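You operate a simulated robot arm through the tools that you are given. There is no shell and no other tool.

You run a simulated robot arm. Do the job below in one go: nothing can be reset, and whatever is moved stays where it is left.

JOB
Cream the top of the purple pad with the blue cloth.
Fine: care cream from the tin, its lid laid on the bench top meanwhile; put the cloth back and close the tin again. A coat counts when it lies all over at full strength: go over it till it gets no stronger.

Only the result counts: the job must be done as asked and must still hold three seconds after the hand-in. Knocking over, shifting, dropping, spilling or breaking anything else fails it. A push-on lid holds only when it is set on centred and level and pressed home; a screw cap is set on level and turned clockwise until tight. Flat cloth is picked up by pressing the open fingertips on it (5 to 10 N) and closing them slowly along it; thin cloth reads only 2 to 8 mm in the jaws.

ROBOT AND FRAMES
A 7-joint arm with a two-finger parallel gripper, fixed in place. Base frame: the origin is at the foot of the arm, x ahead of it, y to its left, z up; the work surface is at about z = 0. Lengths are in m, angles in degrees, forces in N, time in s.
With the tool pointing down near the work surface it reaches from about 0.24 to 0.62 m from the base axis. Its first joint turns from -66.0 to 66.0 degrees. Payload 2.6 kg.
The tool frame sits at the grasp point between the pads (the TCP): z along the fingers, y along the line on which they close. The tips reach 0.03 m beyond it. The gripper opens to 0.094 m. The fingers are 0.028 m wide and 0.01 m thick; the gripper's body (0.05 by 0.096 m) begins 0.055 m behind the TCP.
Orientation is told as [roll, pitch, yaw] about the base's x, y, z axes, in that order, counted from this pose: with the fingers straight down and closing along the base's y, the tool's x points along the base's -x, its y along +y and its z along -z.

CONTROLS
- The arm moves only by the tool nudge_tool. Its argument "steps" is a list of rows, each a list of 7 numbers: the shift along the tool's x, y, z in m, then the turn, a rotation vector about the tool's x, y, z in degrees, then the finger opening in m, from 0 to 0.094. In form: [[x, y, z, rx, ry, rz, gripper], ...]. A call has 1 to 20 rows; each row shifts and turns the commanded pose from where the row before left it, along the tool's axes as they then stand. Each row takes 0.2 s and may step no farther than 0.05 m and 8.6 degrees from the row before; otherwise, or with a gripper value out of range, the whole call is refused. Where a pose cannot be reached the arm comes as near as it can. A force on the tool above 40 N (or 10 N above the force at the start of the call, whichever is more), or a blocked arm, ends the call early, and 0.2 s more pass. The fingers move at their own pace (about 0.072 m/s each) and stop on an object; they squeeze with about 39 N. The grip force told is the motor's: it shows also when the fingers shut on nothing. Time passes only in rows, and 0.2 s behind the last, so rows that do not move let the fingers close. It gives the time, the measured TCP pose, the force on the tool (base axes), the opening and the grip force at its end, in the units of the frame above (readings bear some noise), with the torque about the TCP (base axes, N m) and any sound that the robot's microphone picked up.
- Cameras (640 x 400 px; columns grow to the right, rows downward): "scene" is fixed at [0.0491, 0.4486, 0.5597]; the picture's right is [-0.62, -0.79, 0.00], its down [-0.47, 0.37, -0.80] and it looks along [0.63, -0.49, -0.60] (base axes); focal length 224 px, centre (320, 200). "wrist" rides on the gripper at [0.076, 0.014, -0.102] in the tool frame; the picture's right is [-0.18, 0.98, 0.00], its down [-0.75, -0.14, -0.64] and it looks along [-0.63, -0.12, 0.77] (tool axes); focal length 243 px, centre (320, 200). There is no depth. A picture from a camera that has moved, and an enlarged one, comes with that camera's place and axes in the base frame and with its lens.
- camera(camera): a new picture of that camera. It takes no simulated time.
- inspect(camera, box): a new picture of the part [left, top, right, bottom] of that camera's present view, enlarged. It takes no simulated time.
- finish_job(): hands the job in; it is judged then, once.

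Places have to be worked out from the pictures, the camera data and where the tool is seen. Open the gripper and draw the arm clear of the work before you hand the job in, unless the task says otherwise.

The tools are called by a JSON object that holds its "name" and its "arguments". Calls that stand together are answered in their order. nudge_tool: Moves the arm, as the interface text tells. Its arguments: {"type":"object","properties":{"steps":{"type":"array"}},"required":["steps"]} The other tools are called the same way: camera (camera) takes a picture; inspect (camera, box) takes an enlarged picture of a part of a camera's view; finish_job () hands the job in.

At the start:

```text
t: 0.0
tcp_pos: [0.4264, 0.023, 0.3195]
tool_rot: [0.0, 0.0, 0.1]
contact_force: [-0.3, 1.6, -0.3]
ft_torque: [0.02, 0.0, 0.0]
width: 0.0942
gripper_force: 0.0
```

scene: 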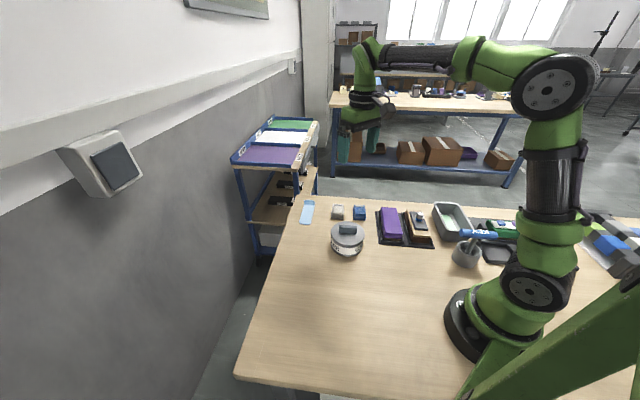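
wrist: 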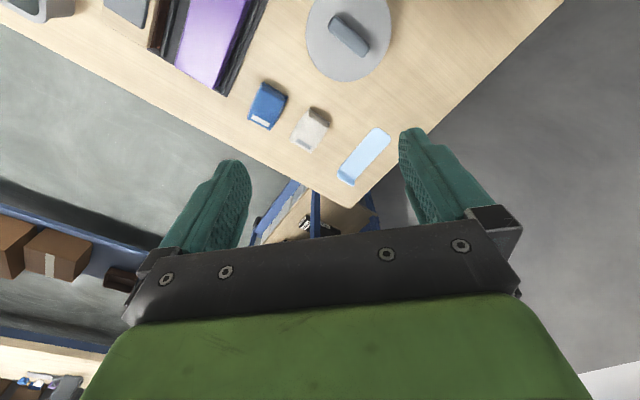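

I start by enlarging the working area in both cameras to identify the objects.

{"name": "inspect", "arguments": {"camera": "scene", "box": [280, 190, 440, 290]}}

{"name": "inspect", "arguments": {"camera": "scene", "box": [420, 190, 640, 290]}}

{"name": "inspect", "arguments": {"camera": "wrist", "box": [100, 0, 420, 200]}}

```text
4.00 times, centred on (360, 240) of scene
camera zoom: at [0.0491, 0.4486, 0.5597], right [-0.62, -0.79, 0.0], down [-0.47, 0.37, -0.8], along [0.63, -0.49, -0.6], focal length 896 px, centre (160, 40)
```

zoom: 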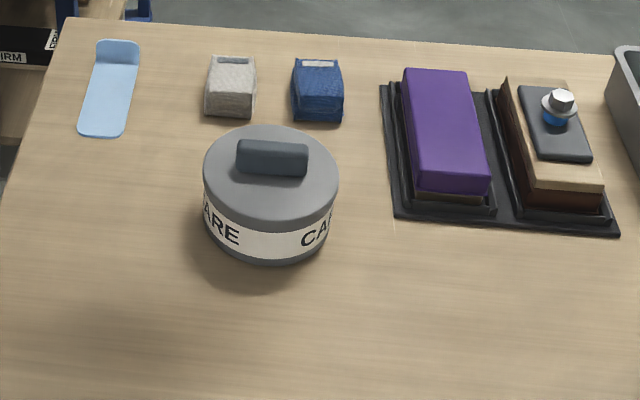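

```text
2.91 times, centred on (530, 240) of scene
camera zoom: at [0.0491, 0.4486, 0.5597], right [-0.62, -0.79, 0.0], down [-0.47, 0.37, -0.8], along [0.63, -0.49, -0.6], focal length 651 px, centre (-291, 84)
```

zoom: 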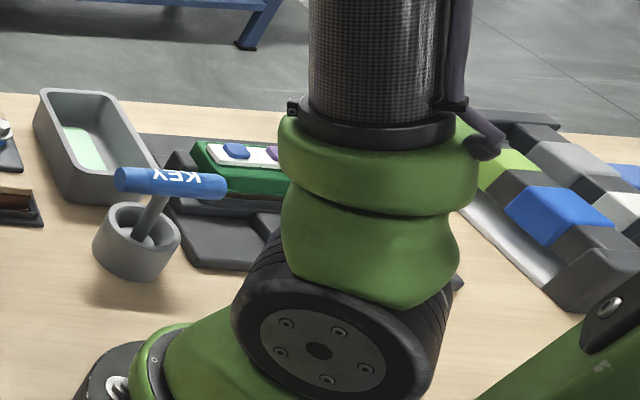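

```text
2.00 times, centred on (260, 100) of wrist
camera zoom: at [0.3508, 0.0368, 0.4228], right [0.18, 0.98, 0.0], down [0.75, -0.14, 0.64], along [0.63, -0.12, -0.77], focal length 485 px, centre (440, 400)
```

zoom: 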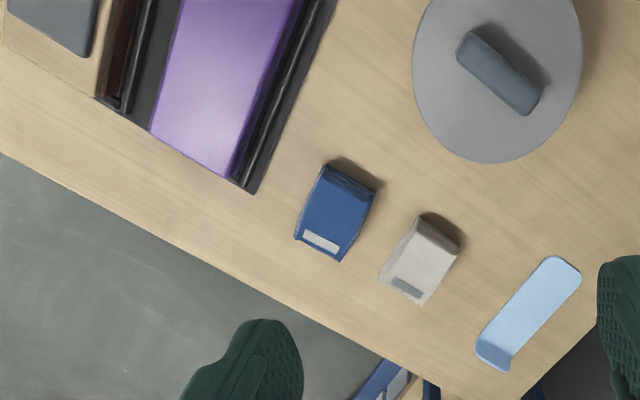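

The tin "CARE" with its handle lid, a blue folded cloth, a grey one, a light-blue strip and the purple pad are seen. I zoom in more on each of them.

{"name": "inspect", "arguments": {"camera": "scene", "box": [320, 195, 376, 230]}}

{"name": "inspect", "arguments": {"camera": "scene", "box": [320, 215, 376, 262]}}

{"name": "inspect", "arguments": {"camera": "scene", "box": [370, 200, 440, 252]}}

{"name": "inspect", "arguments": {"camera": "scene", "box": [290, 192, 330, 232]}}

{"name": "inspect", "arguments": {"camera": "wrist", "box": [230, 60, 410, 200]}}

```text
11.43 times, centred on (348, 212) of scene
camera zoom: at [0.0491, 0.4486, 0.5597], right [-0.62, -0.79, 0.0], down [-0.47, 0.37, -0.8], along [0.63, -0.49, -0.6], focal length 2559 px, centre (0, 57)
```

zoom: 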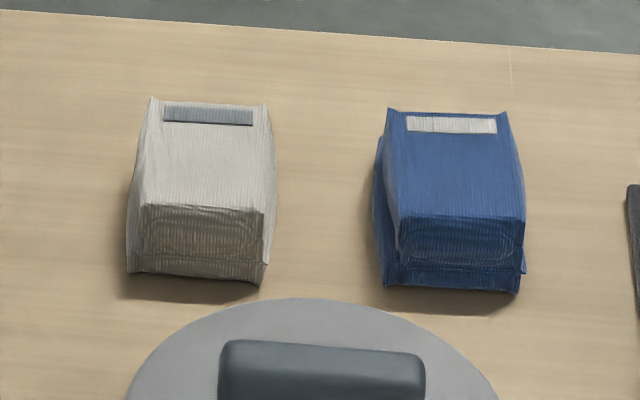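

```text
8.51 times, centred on (348, 238) of scene
camera zoom: at [0.0491, 0.4486, 0.5597], right [-0.62, -0.79, 0.0], down [-0.47, 0.37, -0.8], along [0.63, -0.49, -0.6], focal length 1905 px, centre (82, -128)
```

zoom: 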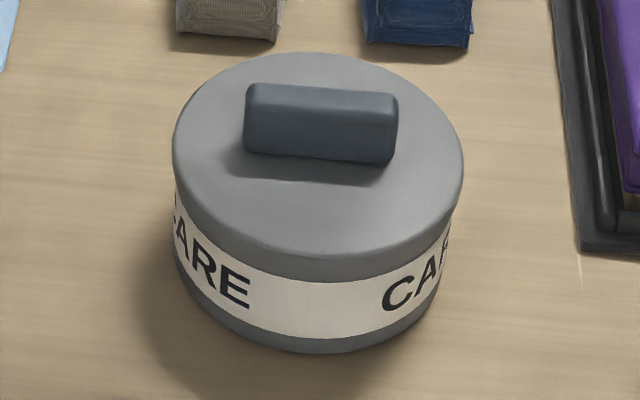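

```text
7.69 times, centred on (405, 226) of scene
camera zoom: at [0.0491, 0.4486, 0.5597], right [-0.62, -0.79, 0.0], down [-0.47, 0.37, -0.8], along [0.63, -0.49, -0.6], focal length 1722 px, centre (-334, 0)
```

zoom: 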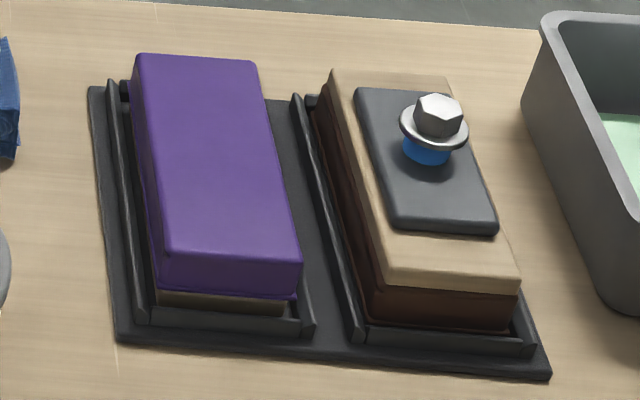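

```text
10.00 times, centred on (310, 212) of scene
camera zoom: at [0.0491, 0.4486, 0.5597], right [-0.62, -0.79, 0.0], down [-0.47, 0.37, -0.8], along [0.63, -0.49, -0.6], focal length 2239 px, centre (420, 80)
```

zoom: 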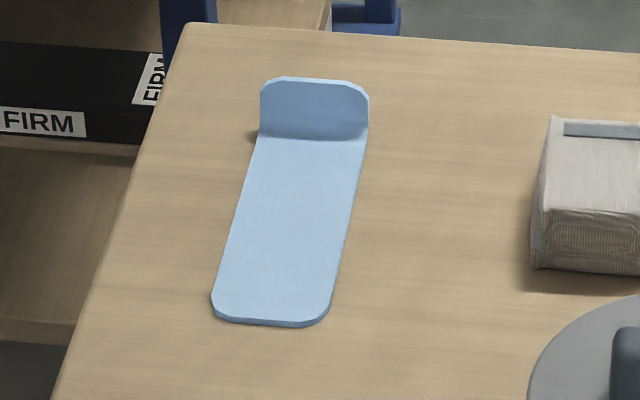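

```text
2.86 times, centred on (320, 130) of wrist
camera zoom: at [0.3508, 0.0368, 0.4228], right [0.18, 0.98, 0.0], down [0.75, -0.14, 0.64], along [0.63, -0.12, -0.77], focal length 693 px, centre (320, 400)
```

zoom: 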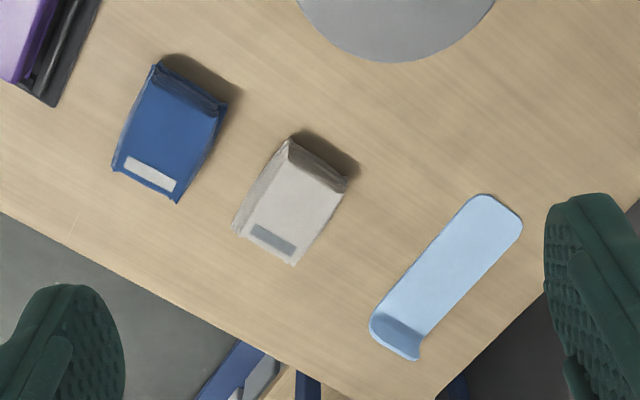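

The lid's handle bar lies at about 45° with the tin centred near (0.393, 0.068). I move above the tin and turn the gripper to 45°, staying high, to have a closer look.

{"name": "nudge_tool", "arguments": {"steps": [[0.011, 0.015, 0.04, 0, 0, 0, 0.094], [0.011, 0.015, 0.04, 0, 0, 0, 0.094], [0.011, 0.015, 0.03, 0, 0, 0, 0.094], [0, 0, 0, 0, 0, -7.5, 0.094], [0, 0, 0, 0, 0, -7.5, 0.094], [0, 0, 0, 0, 0, -7.5, 0.094], [0, 0, 0, 0, 0, -7.5, 0.094], [0, 0, 0, 0, 0, -7.5, 0.094], [0, 0, 0, 0, 0, -7.5, 0.094], [0, 0, 0, 0, 0, 0, 0.094]]}}

```text
t: 2.2
tcp_pos: [0.3917, 0.0688, 0.2101]
tool_rot: [0.1, 0.0, 45.1]
contact_force: [0.4, 0.0, -0.9]
ft_torque: [0.0, -0.02, -0.01]
width: 0.094
gripper_force: 0.0
```

The tool now hangs over the tin; I take pictures to check alignment.

{"name": "camera", "arguments": {"camera": "wrist"}}

{"name": "inspect", "arguments": {"camera": "scene", "box": [280, 150, 440, 290]}}

```text
taken
camera wrist: at [0.3295, 0.0232, 0.3126], right [-0.57, 0.82, 0.0], down [0.63, 0.43, 0.64], along [0.53, 0.36, -0.77], focal length 243 px, centre (320, 200)
```

wrist: 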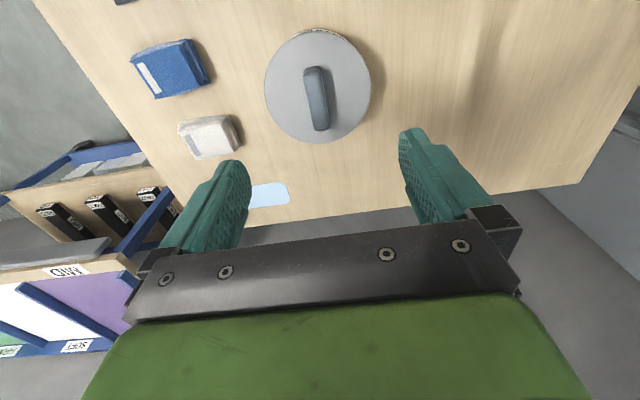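

```text
2.86 times, centred on (360, 220) of scene
camera zoom: at [0.0491, 0.4486, 0.5597], right [-0.62, -0.79, 0.0], down [-0.47, 0.37, -0.8], along [0.63, -0.49, -0.6], focal length 640 px, centre (206, 143)
```

zoom: 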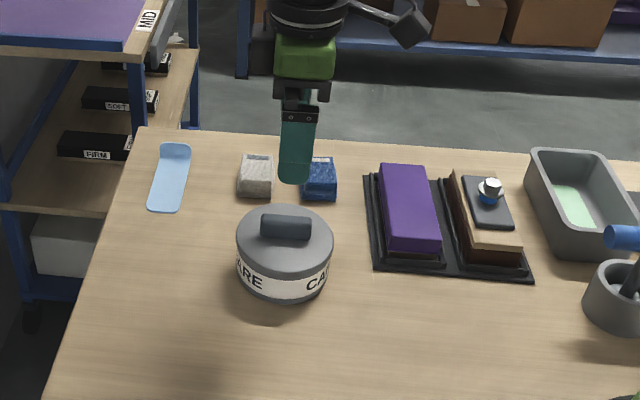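

I enlarge the tin in the wrist view to get the handle's exact place.

{"name": "inspect", "arguments": {"camera": "wrist", "box": [240, 20, 400, 160]}}

{"name": "inspect", "arguments": {"camera": "wrist", "box": [110, 20, 270, 160]}}

```text
2.86 times, centred on (320, 90) of wrist
camera zoom: at [0.3295, 0.0232, 0.3126], right [-0.57, 0.82, 0.0], down [0.63, 0.43, 0.64], along [0.53, 0.36, -0.77], focal length 693 px, centre (320, 514)
```

zoom: 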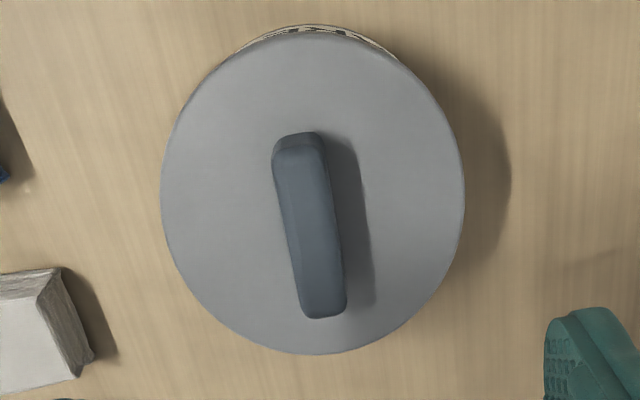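

```text
2.86 times, centred on (190, 90) of wrist
camera zoom: at [0.3295, 0.0232, 0.3126], right [-0.57, 0.82, 0.0], down [0.63, 0.43, 0.64], along [0.53, 0.36, -0.77], focal length 693 px, centre (691, 514)
```

zoom: 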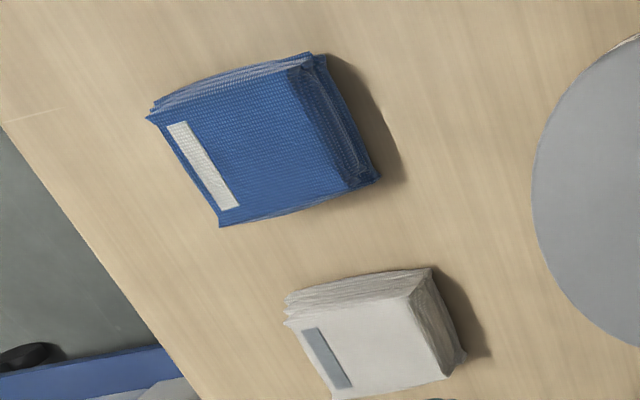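

The handle sits almost exactly under the tool, aligned with the finger gap. I lower to about 5 mm–1 cm above the lid top with fingers straddling the handle and check.

{"name": "nudge_tool", "arguments": {"steps": [[0, -0.0015, 0.03, 0, 0, 0, 0.094], [0, 0, 0.03, 0, 0, 0, 0.094], [0, 0, 0.03, 0, 0, 0, 0.07], [0, 0, 0.02, 0, 0, 0, 0.06], [0, 0, 0.0, 0, 0, 0, 0.06]]}}

{"name": "inspect", "arguments": {"camera": "scene", "box": [310, 190, 390, 260]}}

{"name": "camera", "arguments": {"camera": "wrist"}}

```text
t: 3.4
tcp_pos: [0.3945, 0.0696, 0.1002]
tool_rot: [0.0, 0.1, 45.0]
contact_force: [-0.3, -0.4, -0.5]
ft_torque: [-0.01, 0.01, 0.03]
width: 0.06
gripper_force: 0.0
```

```text
5.71 times, centred on (350, 225) of scene
camera zoom: at [0.0491, 0.4486, 0.5597], right [-0.62, -0.79, 0.0], down [-0.47, 0.37, -0.8], along [0.63, -0.49, -0.6], focal length 1279 px, centre (149, 57)
```

zoom: 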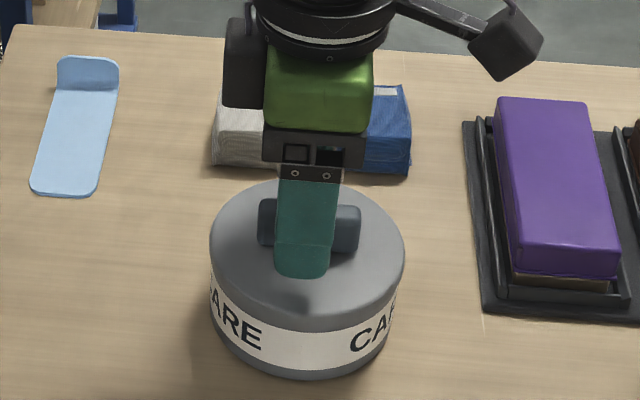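

```text
taken
camera wrist: at [0.3321, 0.0247, 0.2029], right [-0.56, 0.83, 0.0], down [0.63, 0.43, 0.64], along [0.53, 0.36, -0.77], focal length 243 px, centre (320, 200)
```

wrist: 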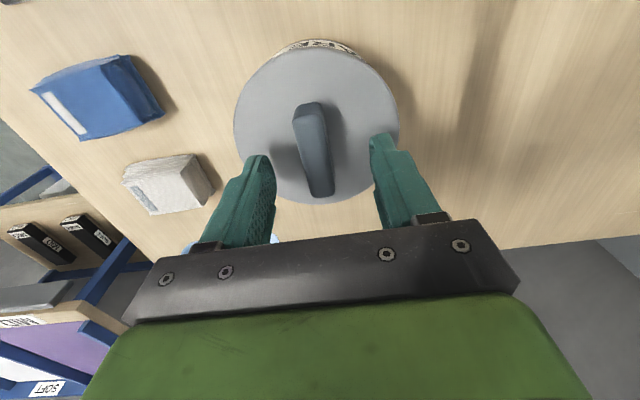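

The readings show the arm slightly off by ~2 mm; I enlarge the view to recompute the handle's offset from the tool.

{"name": "inspect", "arguments": {"camera": "wrist", "box": [220, 20, 420, 220]}}

{"name": "nudge_tool", "arguments": {"steps": [[0, 0, 0, 0, 0, 0, 0.06]]}}

```text
2.00 times, centred on (320, 120) of wrist
camera zoom: at [0.3321, 0.0247, 0.2029], right [-0.56, 0.83, 0.0], down [0.63, 0.43, 0.64], along [0.53, 0.36, -0.77], focal length 485 px, centre (320, 360)
```

zoom: 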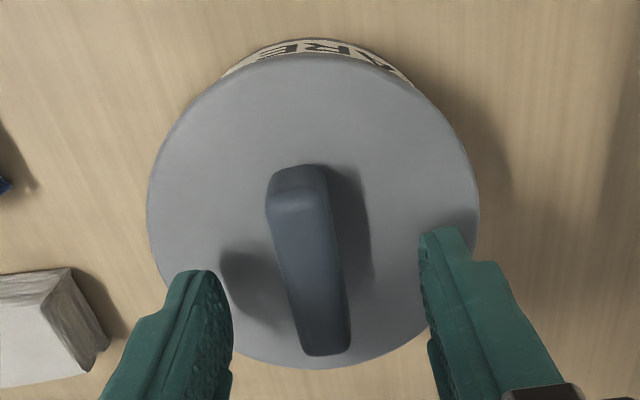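

```text
t: 3.8
tcp_pos: [0.3947, 0.0687, 0.0991]
tool_rot: [0.0, 0.0, 45.0]
contact_force: [1.2, -1.1, 0.5]
ft_torque: [-0.03, -0.01, -0.03]
width: 0.0597
gripper_force: 0.1
```

The handle is centred within a few mm; I correct by 3 mm along tool x and 1.5° of turn, and lower until the tips are just above the lid.

{"name": "nudge_tool", "arguments": {"steps": [[0.003, 0, 0.006, 0, 0, 1.5, 0.06], [0, 0, 0.006, 0, 0, 0, 0.06], [0, 0, 0.003, 0, 0, 0, 0.06], [0, 0, 0, 0, 0, 0, 0.06]]}}

{"name": "inspect", "arguments": {"camera": "scene", "box": [320, 200, 376, 260]}}

```text
t: 4.8
tcp_pos: [0.3907, 0.0668, 0.0876]
tool_rot: [0.0, -0.2, 43.4]
contact_force: [-15.5, -1.4, 38.4]
ft_torque: [-0.06, 0.53, 0.06]
width: 0.06
gripper_force: 0.0
```

```text
6.67 times, centred on (348, 230) of scene
camera zoom: at [0.0489, 0.4485, 0.5598], right [-0.62, -0.79, 0.0], down [-0.47, 0.37, -0.8], along [0.63, -0.49, -0.6], focal length 1492 px, centre (133, 0)
```

zoom: 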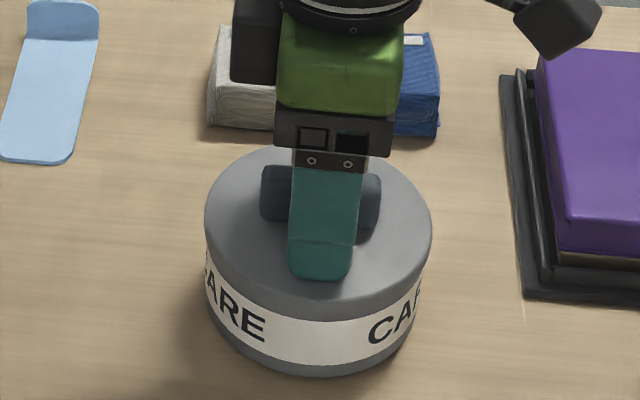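

The tips touched the lid (38 N) at TCP z≈0.088, so the lid top is at ≈0.058. I back off 5 mm to release the load.

{"name": "nudge_tool", "arguments": {"steps": [[0, 0, -0.006, 0, 0, 0, 0.06], [0, 0, 0, 0, 0, 0, 0.06]]}}

{"name": "camera", "arguments": {"camera": "wrist"}}

```text
t: 5.4
tcp_pos: [0.392, 0.0642, 0.091]
tool_rot: [0.1, 0.0, 43.5]
contact_force: [0.0, -0.2, -0.6]
ft_torque: [0.0, -0.01, -0.01]
width: 0.0598
gripper_force: 0.1
```

```text
taken
camera wrist: at [0.3269, 0.0217, 0.1938], right [-0.54, 0.84, 0.0], down [0.64, 0.42, 0.64], along [0.54, 0.35, -0.77], focal length 243 px, centre (320, 200)
```

wrist: 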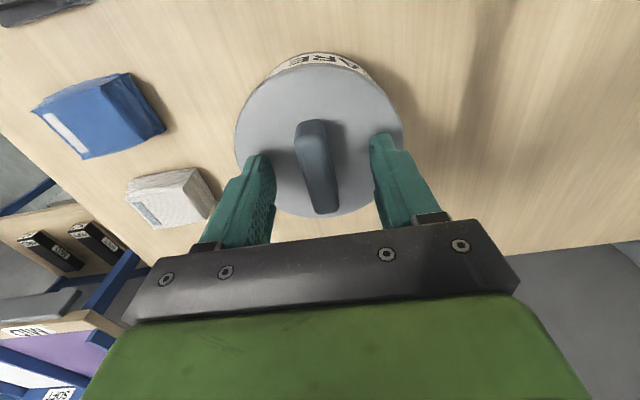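

Handle is centred between the pads with tips just above the lid. I close the fingers on the handle.

{"name": "nudge_tool", "arguments": {"steps": [[0, 0, 0, 0, 0, 0, 0.04], [0, 0, 0, 0, 0, 0, 0.025], [0, 0, 0, 0, 0, 0, 0.015], [0, 0, 0, 0, 0, 0, 0.005], [0, 0, 0, 0, 0, 0, 0.0], [0, 0, 0, 0, 0, 0, 0.0]]}}

{"name": "inspect", "arguments": {"camera": "scene", "box": [320, 200, 376, 260]}}

```text
t: 6.8
tcp_pos: [0.3917, 0.065, 0.0914]
tool_rot: [0.0, 0.0, 43.5]
contact_force: [-0.1, -0.1, 2.7]
ft_torque: [0.0, -0.03, 0.03]
width: 0.0158
gripper_force: 39.0
heard: snap
```

```text
6.67 times, centred on (348, 230) of scene
camera zoom: at [0.049, 0.4486, 0.5597], right [-0.62, -0.79, 0.0], down [-0.47, 0.37, -0.8], along [0.63, -0.49, -0.6], focal length 1492 px, centre (133, 0)
```

zoom: 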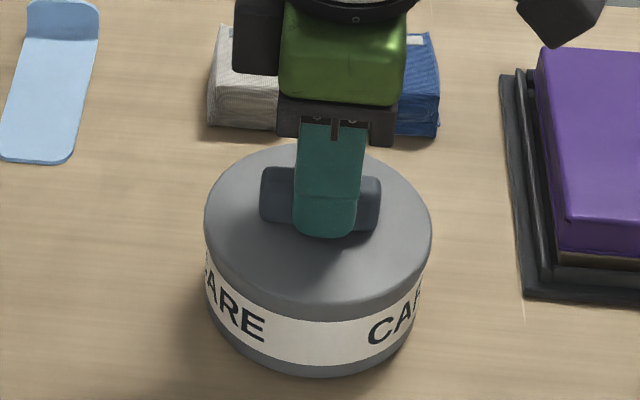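

Gripped at 15.8 mm and a snap was heard, so this looks like a push-on lid. I lift in small steps and watch the force.

{"name": "nudge_tool", "arguments": {"steps": [[0, 0, -0.002, 0, 0, 0, 0.0], [0, 0, -0.002, 0, 0, 0, 0.0], [0, 0, 0, 0, 0, 0, 0.0]]}}

{"name": "inspect", "arguments": {"camera": "scene", "box": [320, 200, 376, 260]}}

```text
t: 7.6
tcp_pos: [0.3914, 0.0642, 0.0959]
tool_rot: [-0.1, 0.0, 43.5]
contact_force: [0.7, 0.0, -0.5]
ft_torque: [0.0, -0.03, 0.03]
width: 0.0161
gripper_force: 39.0
```

```text
6.67 times, centred on (348, 230) of scene
camera zoom: at [0.0491, 0.4486, 0.5597], right [-0.62, -0.79, 0.0], down [-0.47, 0.37, -0.8], along [0.63, -0.49, -0.6], focal length 1492 px, centre (133, 0)
```

zoom: 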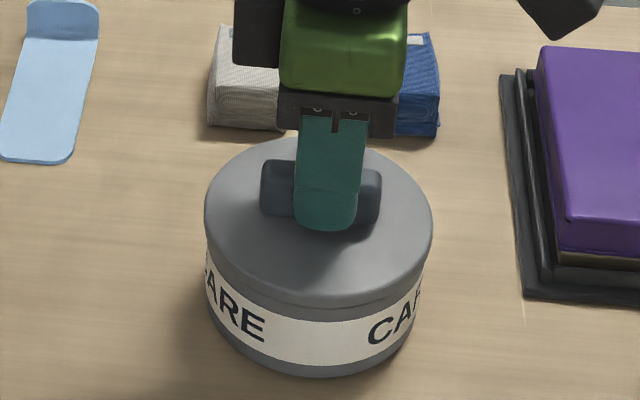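

The lid is rising while the tin stays put. I lift it straight up further and check it comes free with the tin unmoved.

{"name": "nudge_tool", "arguments": {"steps": [[0, 0, -0.005, 0, 0, 0, 0.0], [0, 0, -0.01, 0, 0, 0, 0.0], [0, 0, -0.02, 0, 0, 0, 0.0], [0, 0, -0.03, 0, 0, 0, 0.0], [0, 0, -0.03, 0, 0, 0, 0.0], [0, 0, 0, 0, 0, 0, 0.0]]}}

{"name": "inspect", "arguments": {"camera": "scene", "box": [300, 150, 400, 270]}}

{"name": "camera", "arguments": {"camera": "wrist"}}

```text
t: 9.0
tcp_pos: [0.3885, 0.0662, 0.192]
tool_rot: [0.0, 0.0, 43.5]
contact_force: [-0.4, 0.8, -0.3]
ft_torque: [-0.01, 0.01, -0.02]
width: 0.016
gripper_force: 38.8
```

```text
3.33 times, centred on (350, 210) of scene
camera zoom: at [0.0491, 0.4486, 0.5597], right [-0.62, -0.79, 0.0], down [-0.47, 0.37, -0.8], along [0.63, -0.49, -0.6], focal length 746 px, centre (220, 167)
```

zoom: 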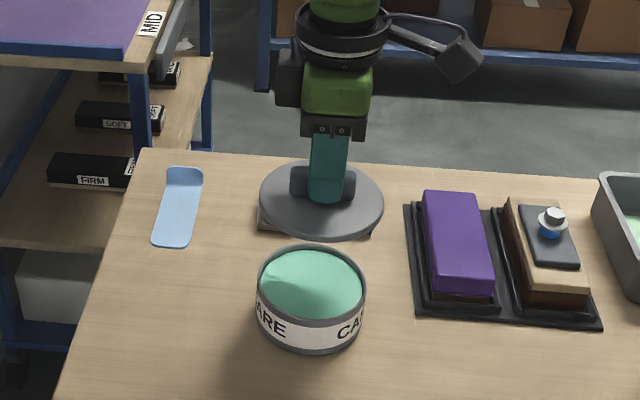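

```text
taken
camera wrist: at [0.3252, 0.0228, 0.2939], right [-0.54, 0.84, 0.0], down [0.64, 0.42, 0.64], along [0.54, 0.35, -0.77], focal length 243 px, centre (320, 200)
```

wrist: 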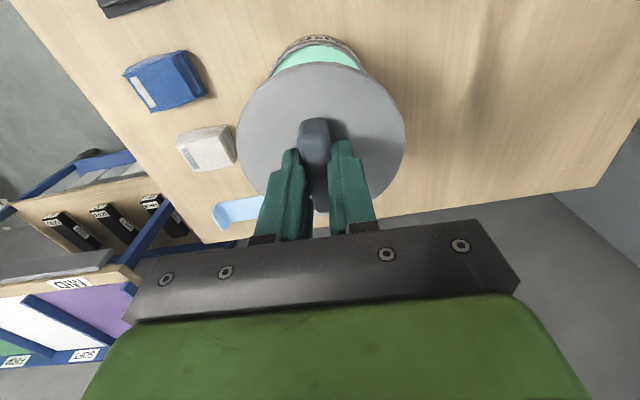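

The lid is off and the mint cream is visible. I check the whole scene for a free spot on the bench for the lid.

{"name": "camera", "arguments": {"camera": "scene"}}

```text
taken
```

scene: 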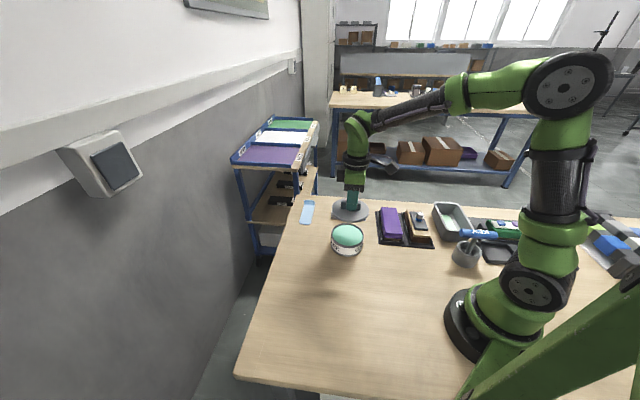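

Free bench lies to the left-front of the tin, near (0.30, 0.22). I carry the lid there and lower it to about 3 cm above the expected resting height.

{"name": "nudge_tool", "arguments": {"steps": [[-0.008, 0.035, 0, 0, 0, 0, 0.0], [-0.008, 0.035, 0, 0, 0, 0, 0.0], [-0.008, 0.035, 0, 0, 0, 0, 0.0], [-0.008, 0.035, 0, 0, 0, 0, 0.0], [-0.008, 0.035, 0, 0, 0, 0, 0.0], [0, 0, 0.04, 0, 0, 0, 0.0], [0, 0, 0.04, 0, 0, 0, 0.0], [0, 0, 0.03, 0, 0, 0, 0.0], [0, 0, 0, 0, 0, 0, 0.0]]}}

{"name": "inspect", "arguments": {"camera": "scene", "box": [260, 200, 420, 330]}}

```text
t: 11.0
tcp_pos: [0.3024, 0.224, 0.0762]
tool_rot: [0.0, -0.1, 43.5]
contact_force: [0.0, 0.8, -0.6]
ft_torque: [0.0, 0.02, 0.04]
width: 0.0159
gripper_force: 39.0
```

```text
3.08 times, centred on (340, 265) of scene
camera zoom: at [0.0491, 0.4486, 0.5597], right [-0.62, -0.79, 0.0], down [-0.47, 0.37, -0.8], along [0.63, -0.49, -0.6], focal length 689 px, centre (258, 0)
```

zoom: 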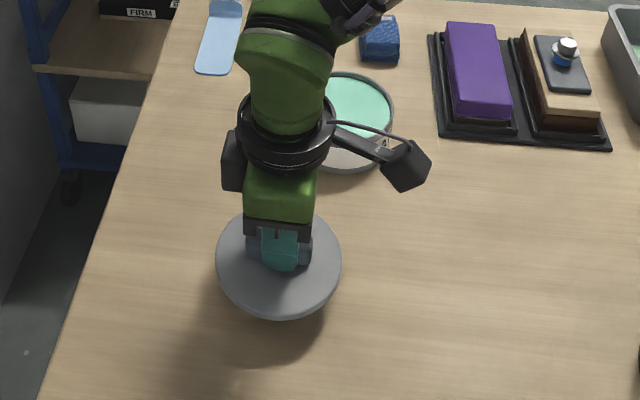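

The lid hangs over the free spot. I lower in small steps, watching for contact.

{"name": "nudge_tool", "arguments": {"steps": [[0, 0, 0.005, 0, 0, 0, 0.0], [0, 0, 0.005, 0, 0, 0, 0.0], [0, 0, 0.004, 0, 0, 0, 0.0], [0, 0, 0, 0, 0, 0, 0.0]]}}

{"name": "inspect", "arguments": {"camera": "scene", "box": [290, 230, 370, 300]}}

```text
t: 12.0
tcp_pos: [0.3027, 0.2217, 0.0663]
tool_rot: [-0.1, -0.1, 43.6]
contact_force: [0.1, -0.6, -0.4]
ft_torque: [-0.02, 0.01, 0.0]
width: 0.0158
gripper_force: 38.8
```

```text
5.71 times, centred on (330, 265) of scene
camera zoom: at [0.0491, 0.4486, 0.5597], right [-0.62, -0.79, 0.0], down [-0.47, 0.37, -0.8], along [0.63, -0.49, -0.6], focal length 1279 px, centre (263, -171)
```

zoom: 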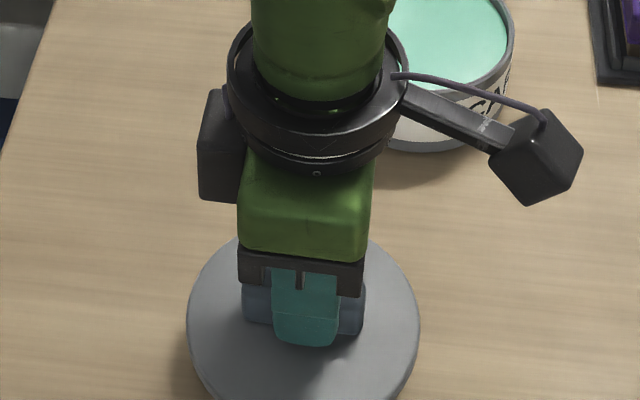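

No contact yet at z≈0.065; I continue down in small steps.

{"name": "nudge_tool", "arguments": {"steps": [[0, 0, 0.003, 0, 0, 0, 0.0], [0, 0, 0.003, 0, 0, 0, 0.0], [0, 0, 0, 0, 0, 0, 0.0]]}}

```text
t: 12.8
tcp_pos: [0.3019, 0.2191, 0.06]
tool_rot: [0.0, 0.0, 43.5]
contact_force: [0.3, 0.1, 0.0]
ft_torque: [0.02, 0.02, 0.01]
width: 0.0159
gripper_force: 38.8
```

Still free at z≈0.060; continuing down.

{"name": "nudge_tool", "arguments": {"steps": [[0, 0, 0.003, 0, 0, 0, 0.0], [0, 0, 0.002, 0, 0, 0, 0.0], [0, 0, 0, 0, 0, 0, 0.0]]}}

{"name": "inspect", "arguments": {"camera": "scene", "box": [290, 250, 370, 320]}}

```text
t: 13.6
tcp_pos: [0.3022, 0.2199, 0.0561]
tool_rot: [0.0, 0.0, 43.5]
contact_force: [-0.1, 0.2, 0.0]
ft_torque: [0.01, -0.02, 0.0]
width: 0.016
gripper_force: 39.0
```

```text
5.71 times, centred on (330, 285) of scene
camera zoom: at [0.0491, 0.4486, 0.5597], right [-0.62, -0.79, 0.0], down [-0.47, 0.37, -0.8], along [0.63, -0.49, -0.6], focal length 1279 px, centre (263, -286)
```

zoom: 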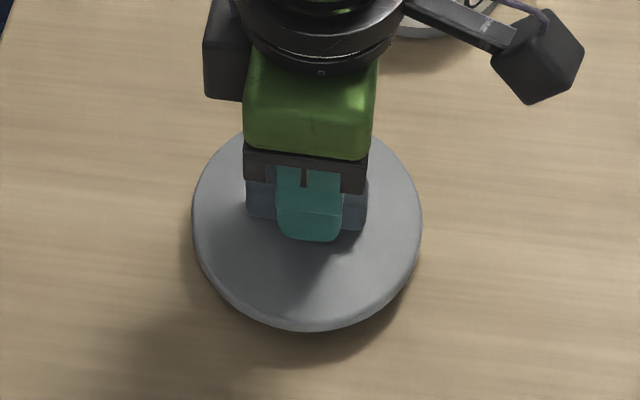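

The shadow still shows a gap; I keep lowering by a few mm.

{"name": "nudge_tool", "arguments": {"steps": [[0, 0, 0.002, 0, 0, 0, 0.0], [0, 0, 0.002, 0, 0, 0, 0.0], [0, 0, 0, 0, 0, 0, 0.0]]}}

```text
t: 14.4
tcp_pos: [0.3025, 0.2204, 0.0525]
tool_rot: [0.0, 0.0, 43.5]
contact_force: [0.0, -0.3, -1.0]
ft_torque: [-0.01, -0.01, 0.02]
width: 0.016
gripper_force: 38.5
```

No contact at 0.0525; two more 2 mm steps.

{"name": "nudge_tool", "arguments": {"steps": [[0, 0, 0.002, 0, 0, 0, 0.0], [0, 0, 0.0015, 0, 0, 0, 0.0], [0, 0, 0, 0, 0, 0, 0.0]]}}

{"name": "inspect", "arguments": {"camera": "scene", "box": [290, 250, 370, 320]}}

```text
t: 15.2
tcp_pos: [0.3025, 0.2202, 0.049]
tool_rot: [0.0, -0.1, 43.5]
contact_force: [-0.5, 0.0, -1.4]
ft_torque: [-0.02, 0.01, -0.01]
width: 0.0161
gripper_force: 39.2
```

```text
5.71 times, centred on (330, 285) of scene
camera zoom: at [0.0491, 0.4486, 0.5597], right [-0.62, -0.79, 0.0], down [-0.47, 0.37, -0.8], along [0.63, -0.49, -0.6], focal length 1279 px, centre (263, -286)
```

zoom: 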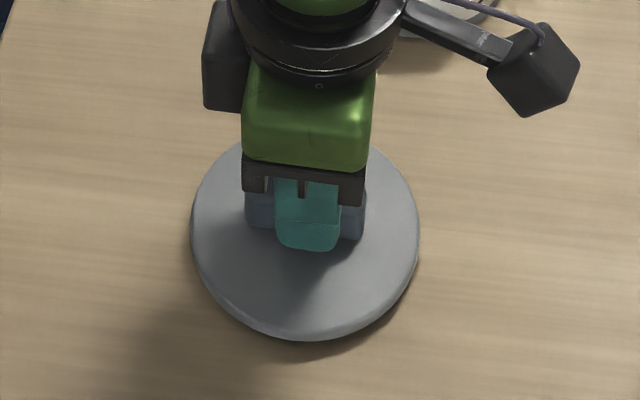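

The lid's rim appears ~3–4 mm above the bench; continuing.

{"name": "nudge_tool", "arguments": {"steps": [[0, 0, 0.0015, 0, 0, 0, 0.0], [0, 0, 0.0015, 0, 0, 0, 0.0], [0, 0, 0, 0, 0, 0, 0.0]]}}

```text
t: 16.0
tcp_pos: [0.3007, 0.22, 0.0433]
tool_rot: [0.0, 0.0, 43.5]
contact_force: [0.3, 0.0, -0.8]
ft_torque: [0.02, -0.02, -0.03]
width: 0.0159
gripper_force: 38.9
```

Still no contact; continue with 1.5 mm steps.

{"name": "nudge_tool", "arguments": {"steps": [[0, 0, 0.0015, 0, 0, 0, 0.0], [0, 0, 0, 0, 0, 0, 0.0]]}}

{"name": "inspect", "arguments": {"camera": "scene", "box": [290, 250, 370, 320]}}

```text
t: 16.6
tcp_pos: [0.3016, 0.2192, 0.0418]
tool_rot: [0.0, 0.1, 43.6]
contact_force: [-0.9, 0.7, 0.0]
ft_torque: [-0.01, -0.01, -0.01]
width: 0.0159
gripper_force: 38.8
```

```text
5.71 times, centred on (330, 285) of scene
camera zoom: at [0.0491, 0.4486, 0.5597], right [-0.62, -0.79, 0.0], down [-0.47, 0.37, -0.8], along [0.63, -0.49, -0.6], focal length 1279 px, centre (263, -286)
```

zoom: 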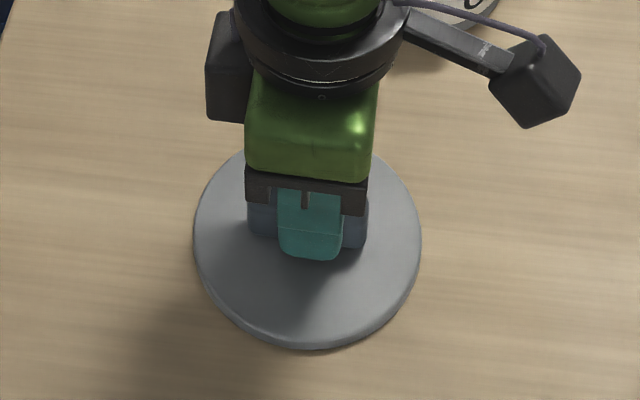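

The shadow gap has nearly vanished; I go down one millimetre at a time for contact.

{"name": "nudge_tool", "arguments": {"steps": [[0, 0, 0.001, 0, 0, 0, 0.0], [0, 0, 0.001, 0, 0, 0, 0.0], [0, 0, 0, 0, 0, 0, 0.0]]}}

```text
t: 17.4
tcp_pos: [0.3022, 0.2197, 0.0405]
tool_rot: [-0.2, -0.1, 43.3]
contact_force: [-6.7, -9.5, 35.1]
ft_torque: [-0.23, 0.23, -0.04]
width: 0.0158
gripper_force: 39.2
```

The lid is on the bench (35 N). I ease up 1.2 mm and check, then open.

{"name": "nudge_tool", "arguments": {"steps": [[0, 0, -0.0012, 0, 0, 0, 0.0], [0, 0, 0, 0, 0, 0, 0.0]]}}

```text
t: 18.0
tcp_pos: [0.302, 0.2212, 0.0414]
tool_rot: [0.0, 0.1, 43.6]
contact_force: [1.0, 0.0, 0.6]
ft_torque: [0.07, -0.1, -0.01]
width: 0.016
gripper_force: 39.2
```

Load is gone with the lid resting; I open the fingers and rise straight up.

{"name": "nudge_tool", "arguments": {"steps": [[0, 0, 0, 0, 0, 0, 0.02], [0, 0, 0, 0, 0, 0, 0.035], [0, 0, 0, 0, 0, 0, 0.06], [0, 0, 0, 0, 0, 0, 0.06], [0, 0, -0.02, 0, 0, 0, 0.06], [0, 0, -0.04, 0, 0, 0, 0.06], [0, 0, -0.04, 0, 0, 0, 0.06], [0, 0, -0.03, 0, 0, 0, 0.06], [0, 0, -0.03, 0, 0, 0, 0.06], [0, 0, 0, 0, 0, 0, 0.06]]}}

{"name": "camera", "arguments": {"camera": "wrist"}}

{"name": "inspect", "arguments": {"camera": "scene", "box": [270, 190, 430, 330]}}

```text
t: 20.2
tcp_pos: [0.3034, 0.2197, 0.2057]
tool_rot: [-0.1, 0.0, 43.4]
contact_force: [0.1, 0.0, -0.9]
ft_torque: [-0.02, -0.01, 0.01]
width: 0.0602
gripper_force: 0.1
```

```text
taken
camera wrist: at [0.2393, 0.1765, 0.3074], right [-0.54, 0.84, 0.0], down [0.64, 0.42, 0.64], along [0.54, 0.35, -0.77], focal length 243 px, centre (320, 200)
```

wrist: 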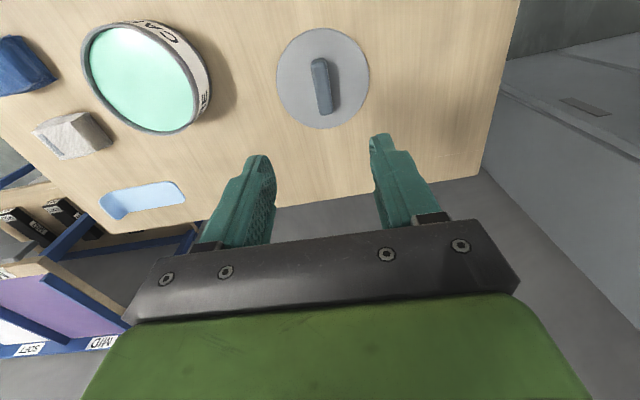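

```text
2.86 times, centred on (350, 260) of scene
camera zoom: at [0.0491, 0.4486, 0.5597], right [-0.62, -0.79, 0.0], down [-0.47, 0.37, -0.8], along [0.63, -0.49, -0.6], focal length 640 px, centre (234, 29)
```

zoom: 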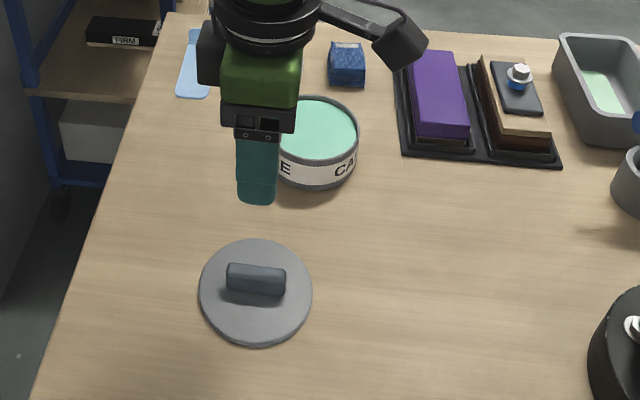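

The lid rests flat on the bench. Now I move over to the blue cloth (about (0.468, −0.068)) and turn the gripper to −40.5° so it closes across the cloth's short side.

{"name": "nudge_tool", "arguments": {"steps": [[0.01, -0.0403, 0, 0, 0, 0, 0.07], [0.01, -0.0403, 0, 0, 0, 0, 0.07], [0.01, -0.0403, 0, 0, 0, 0, 0.07], [0.01, -0.0403, 0, 0, 0, 0, 0.07], [0.01, -0.0403, 0, 0, 0, 0, 0.07], [0.01, -0.0403, 0, 0, 0, 0, 0.07], [0.01, -0.0403, 0, 0, 0, 0, 0.07], [0.01, -0.0403, 0, 0, 0, 0, 0.07], [0, 0, 0, 0, 0, 7, 0.07], [0, 0, 0, 0, 0, 7, 0.07], [0, 0, 0, 0, 0, 7, 0.07], [0, 0, 0, 0, 0, 7, 0.07], [0, 0, 0, 0, 0, 7, 0.07], [0, 0, 0, 0, 0, 7, 0.07], [0, 0, 0, 0, 0, 7, 0.07], [0, 0, 0, 0, 0, 7, 0.07], [0, 0, 0, 0, 0, 7, 0.07], [0, 0, 0, 0, 0, 7, 0.07], [0, 0, 0, 0, 0, 7, 0.07], [0, 0, 0, 0, 0, 7, 0.07]]}}

{"name": "camera", "arguments": {"camera": "wrist"}}

{"name": "inspect", "arguments": {"camera": "scene", "box": [290, 180, 450, 280]}}

```text
t: 24.4
tcp_pos: [0.4631, -0.0699, 0.2025]
tool_rot: [0.1, 0.0, -40.8]
contact_force: [-0.7, -0.4, 0.5]
ft_torque: [-0.04, -0.03, -0.01]
width: 0.0702
gripper_force: 0.0
```

```text
taken
camera wrist: at [0.4156, -0.0099, 0.3051], right [0.78, 0.62, 0.0], down [0.48, -0.6, 0.64], along [0.4, -0.5, -0.77], focal length 243 px, centre (320, 200)
```

wrist: 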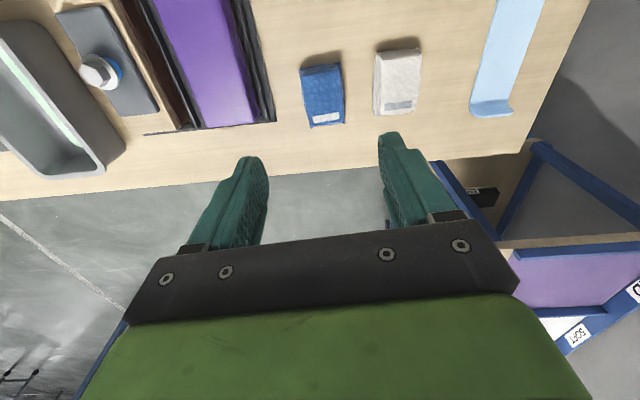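

```text
4.00 times, centred on (370, 230) of scene
camera zoom: at [0.0491, 0.4486, 0.5597], right [-0.62, -0.79, 0.0], down [-0.47, 0.37, -0.8], along [0.63, -0.49, -0.6], focal length 896 px, centre (120, 80)
```

zoom: 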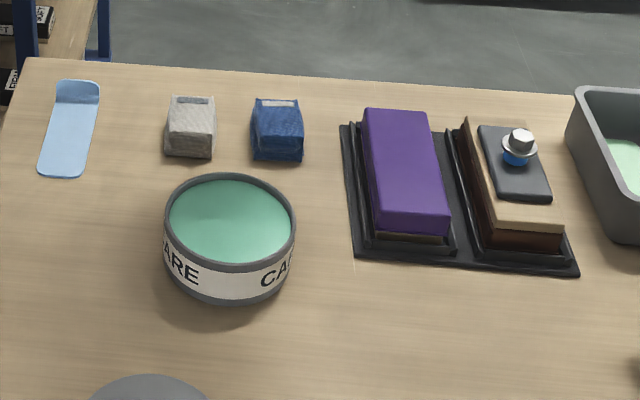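

I enlarge the wrist view around the cloth and around the purple pad.

{"name": "inspect", "arguments": {"camera": "wrist", "box": [270, 40, 430, 140]}}

{"name": "inspect", "arguments": {"camera": "wrist", "box": [100, 0, 300, 140]}}

{"name": "inspect", "arguments": {"camera": "scene", "box": [325, 215, 375, 265]}}

```text
4.00 times, centred on (350, 90) of wrist
camera zoom: at [0.4156, -0.0099, 0.3051], right [0.78, 0.62, 0.0], down [0.48, -0.6, 0.64], along [0.4, -0.5, -0.77], focal length 970 px, centre (200, 640)
```

zoom: 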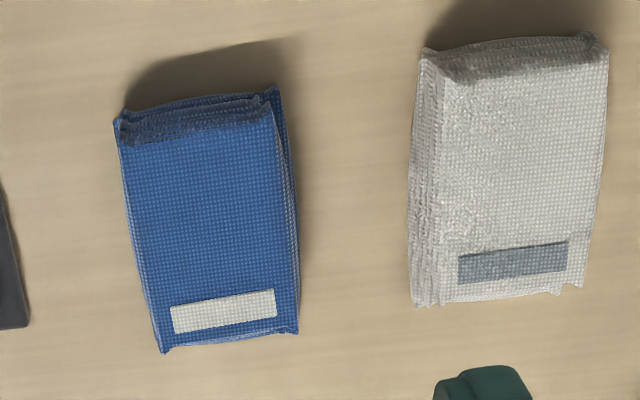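

```text
2.86 times, centred on (200, 70) of wrist
camera zoom: at [0.4156, -0.0099, 0.3051], right [0.78, 0.62, 0.0], down [0.48, -0.6, 0.64], along [0.4, -0.5, -0.77], focal length 693 px, centre (663, 571)
```

zoom: 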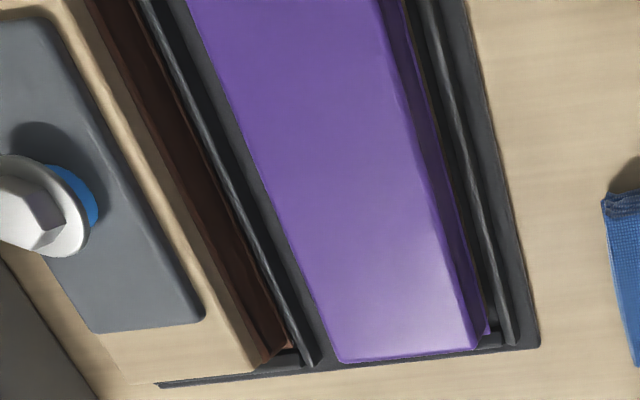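

```text
8.00 times, centred on (350, 240) of scene
camera zoom: at [0.0491, 0.4486, 0.5597], right [-0.62, -0.79, 0.0], down [-0.47, 0.37, -0.8], along [0.63, -0.49, -0.6], focal length 1791 px, centre (80, -120)
```

zoom: 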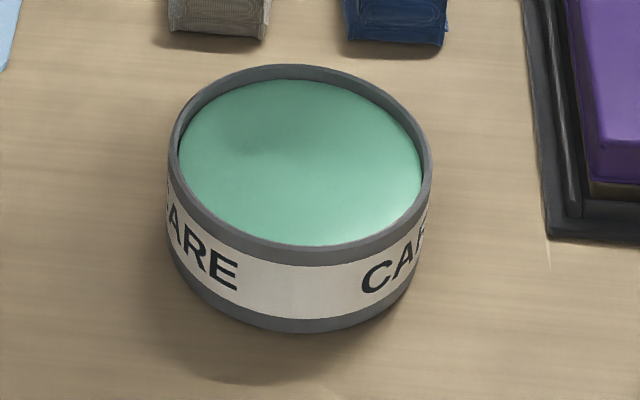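

The cloth is ~39×58×30 mm, aligned with the tool, its centre 9 mm off along tool −x and 2 mm along +y. I correct and descend to just above it, then re-check.

{"name": "nudge_tool", "arguments": {"steps": [[-0.009, 0.002, 0.03, 0, 0, 0, 0.07], [0, 0, 0.04, 0, 0, 0, 0.07], [0, 0, 0.04, 0, 0, 0, 0.07], [0, 0, 0.015, 0, 0, 0, 0.07], [0, 0, 0, 0, 0, 0, 0.07]]}}

{"name": "camera", "arguments": {"camera": "wrist"}}

{"name": "inspect", "arguments": {"camera": "scene", "box": [325, 180, 385, 230]}}

```text
t: 25.6
tcp_pos: [0.4718, -0.0735, 0.0786]
tool_rot: [-0.1, 0.0, -40.6]
contact_force: [-0.6, -1.1, 0.0]
ft_torque: [0.02, 0.0, -0.01]
width: 0.0701
gripper_force: 0.0
```

```text
taken
camera wrist: at [0.4233, -0.0141, 0.1813], right [0.78, 0.63, 0.0], down [0.48, -0.6, 0.64], along [0.4, -0.5, -0.77], focal length 243 px, centre (320, 200)
```

wrist: 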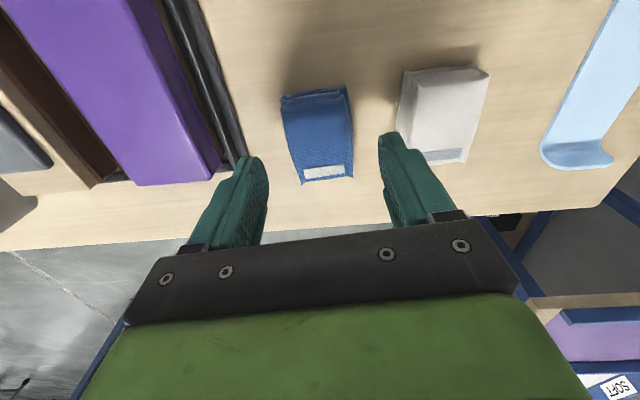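

```text
8.00 times, centred on (355, 205) of scene
camera zoom: at [0.0491, 0.4486, 0.5597], right [-0.62, -0.79, 0.0], down [-0.47, 0.37, -0.8], along [0.63, -0.49, -0.6], focal length 1791 px, centre (40, 160)
```

zoom: 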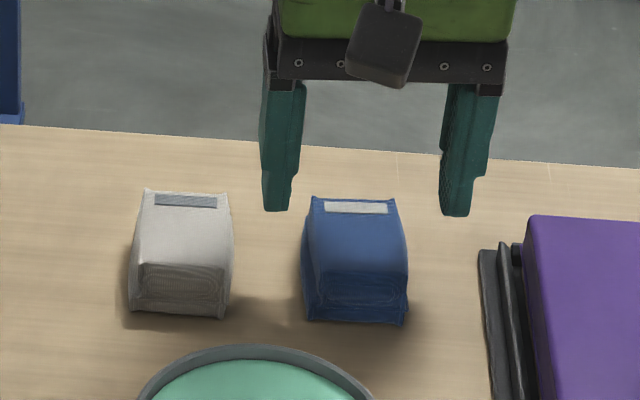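

The cloth is centred between the fingers. I lower so the tips straddle it ~12 mm above the bench.

{"name": "nudge_tool", "arguments": {"steps": [[0, 0, 0.012, 0, 0, 0, 0.07], [0, 0, 0.012, 0, 0, 0, 0.07], [0, 0, 0.01, 0, 0, 0, 0.07], [0, 0, 0, 0, 0, 0, 0.07], [0, 0, 0, 0, 0, 0, 0.07]]}}

{"name": "inspect", "arguments": {"camera": "scene", "box": [325, 190, 385, 240]}}

```text
t: 26.8
tcp_pos: [0.4708, -0.0746, 0.0453]
tool_rot: [0.1, 0.1, -40.5]
contact_force: [-0.9, -0.6, -0.1]
ft_torque: [0.0, -0.03, 0.01]
width: 0.0699
gripper_force: 0.2
```

```text
8.00 times, centred on (355, 215) of scene
camera zoom: at [0.0491, 0.4486, 0.5597], right [-0.62, -0.79, 0.0], down [-0.47, 0.37, -0.8], along [0.63, -0.49, -0.6], focal length 1791 px, centre (40, 80)
```

zoom: 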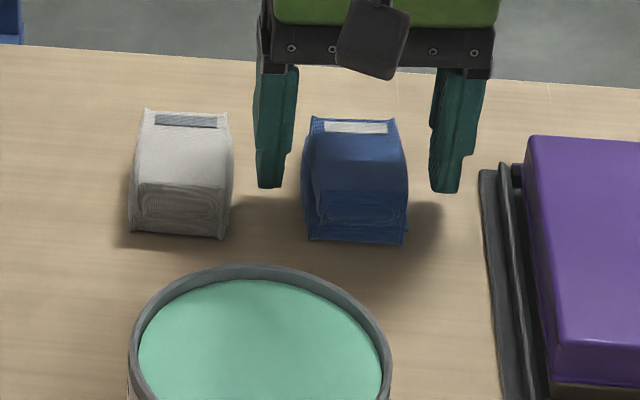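

Positioned well. I close the fingers on the cloth slowly.

{"name": "nudge_tool", "arguments": {"steps": [[0, 0, 0, 0, 0, 0, 0.055], [0, 0, 0, 0, 0, 0, 0.045], [0, 0, 0, 0, 0, 0, 0.038], [0, 0, 0, 0, 0, 0, 0.034], [0, 0, 0, 0, 0, 0, 0.03], [0, 0, 0, 0, 0, 0, 0.03]]}}

{"name": "inspect", "arguments": {"camera": "scene", "box": [325, 190, 385, 240]}}

```text
t: 28.2
tcp_pos: [0.472, -0.0734, 0.0439]
tool_rot: [0.0, 0.1, -40.5]
contact_force: [-0.6, -0.2, 0.1]
ft_torque: [-0.01, 0.02, -0.02]
width: 0.0489
gripper_force: 38.6
```

```text
8.00 times, centred on (355, 215) of scene
camera zoom: at [0.0491, 0.4486, 0.5597], right [-0.62, -0.79, 0.0], down [-0.47, 0.37, -0.8], along [0.63, -0.49, -0.6], focal length 1791 px, centre (40, 80)
```

zoom: 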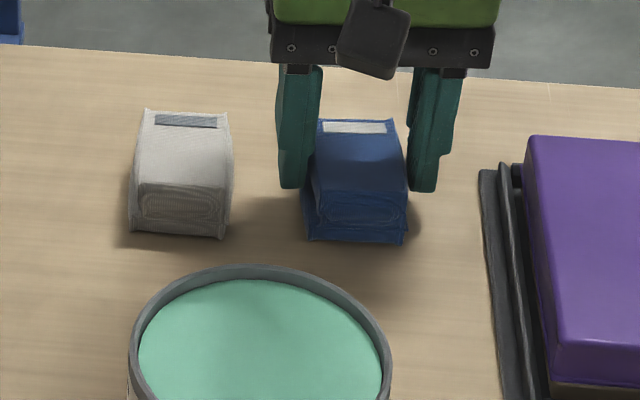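

The cloth is held at 49 mm with full grip. I lift it and check that it comes along whole.

{"name": "nudge_tool", "arguments": {"steps": [[0, 0, -0.005, 0, 0, 0, 0.03], [0, 0, -0.01, 0, 0, 0, 0.03], [0, 0, -0.03, 0, 0, 0, 0.03], [0, 0, -0.04, 0, 0, 0, 0.03], [0, 0, -0.02, 0, 0, 0, 0.03], [0, 0, 0, 0, 0, 0, 0.03]]}}

{"name": "inspect", "arguments": {"camera": "scene", "box": [310, 160, 410, 260]}}

{"name": "camera", "arguments": {"camera": "wrist"}}

```text
t: 29.6
tcp_pos: [0.4731, -0.0737, 0.1505]
tool_rot: [0.0, 0.0, -40.4]
contact_force: [0.0, 0.0, -0.8]
ft_torque: [0.0, -0.04, -0.05]
width: 0.0488
gripper_force: 39.0
```

```text
4.00 times, centred on (360, 210) of scene
camera zoom: at [0.0491, 0.4486, 0.5597], right [-0.62, -0.79, 0.0], down [-0.47, 0.37, -0.8], along [0.63, -0.49, -0.6], focal length 896 px, centre (160, 160)
```

zoom: 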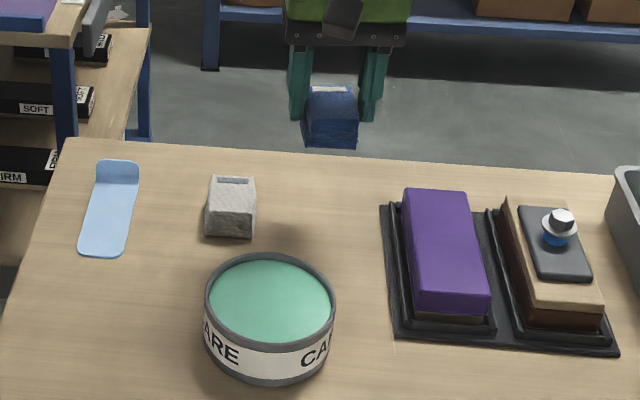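

```text
taken
camera wrist: at [0.4247, -0.015, 0.253], right [0.78, 0.63, 0.0], down [0.48, -0.6, 0.64], along [0.4, -0.5, -0.77], focal length 243 px, centre (320, 200)
```

wrist: 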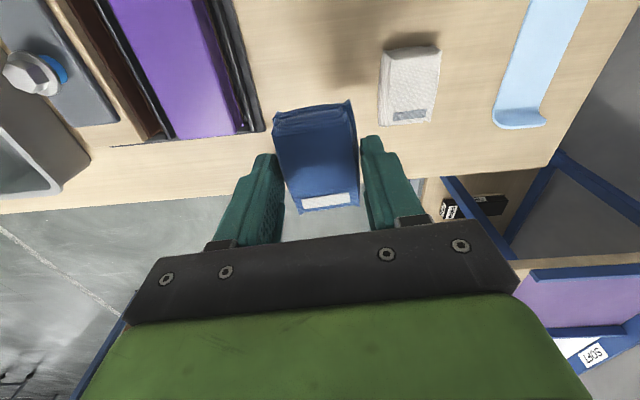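

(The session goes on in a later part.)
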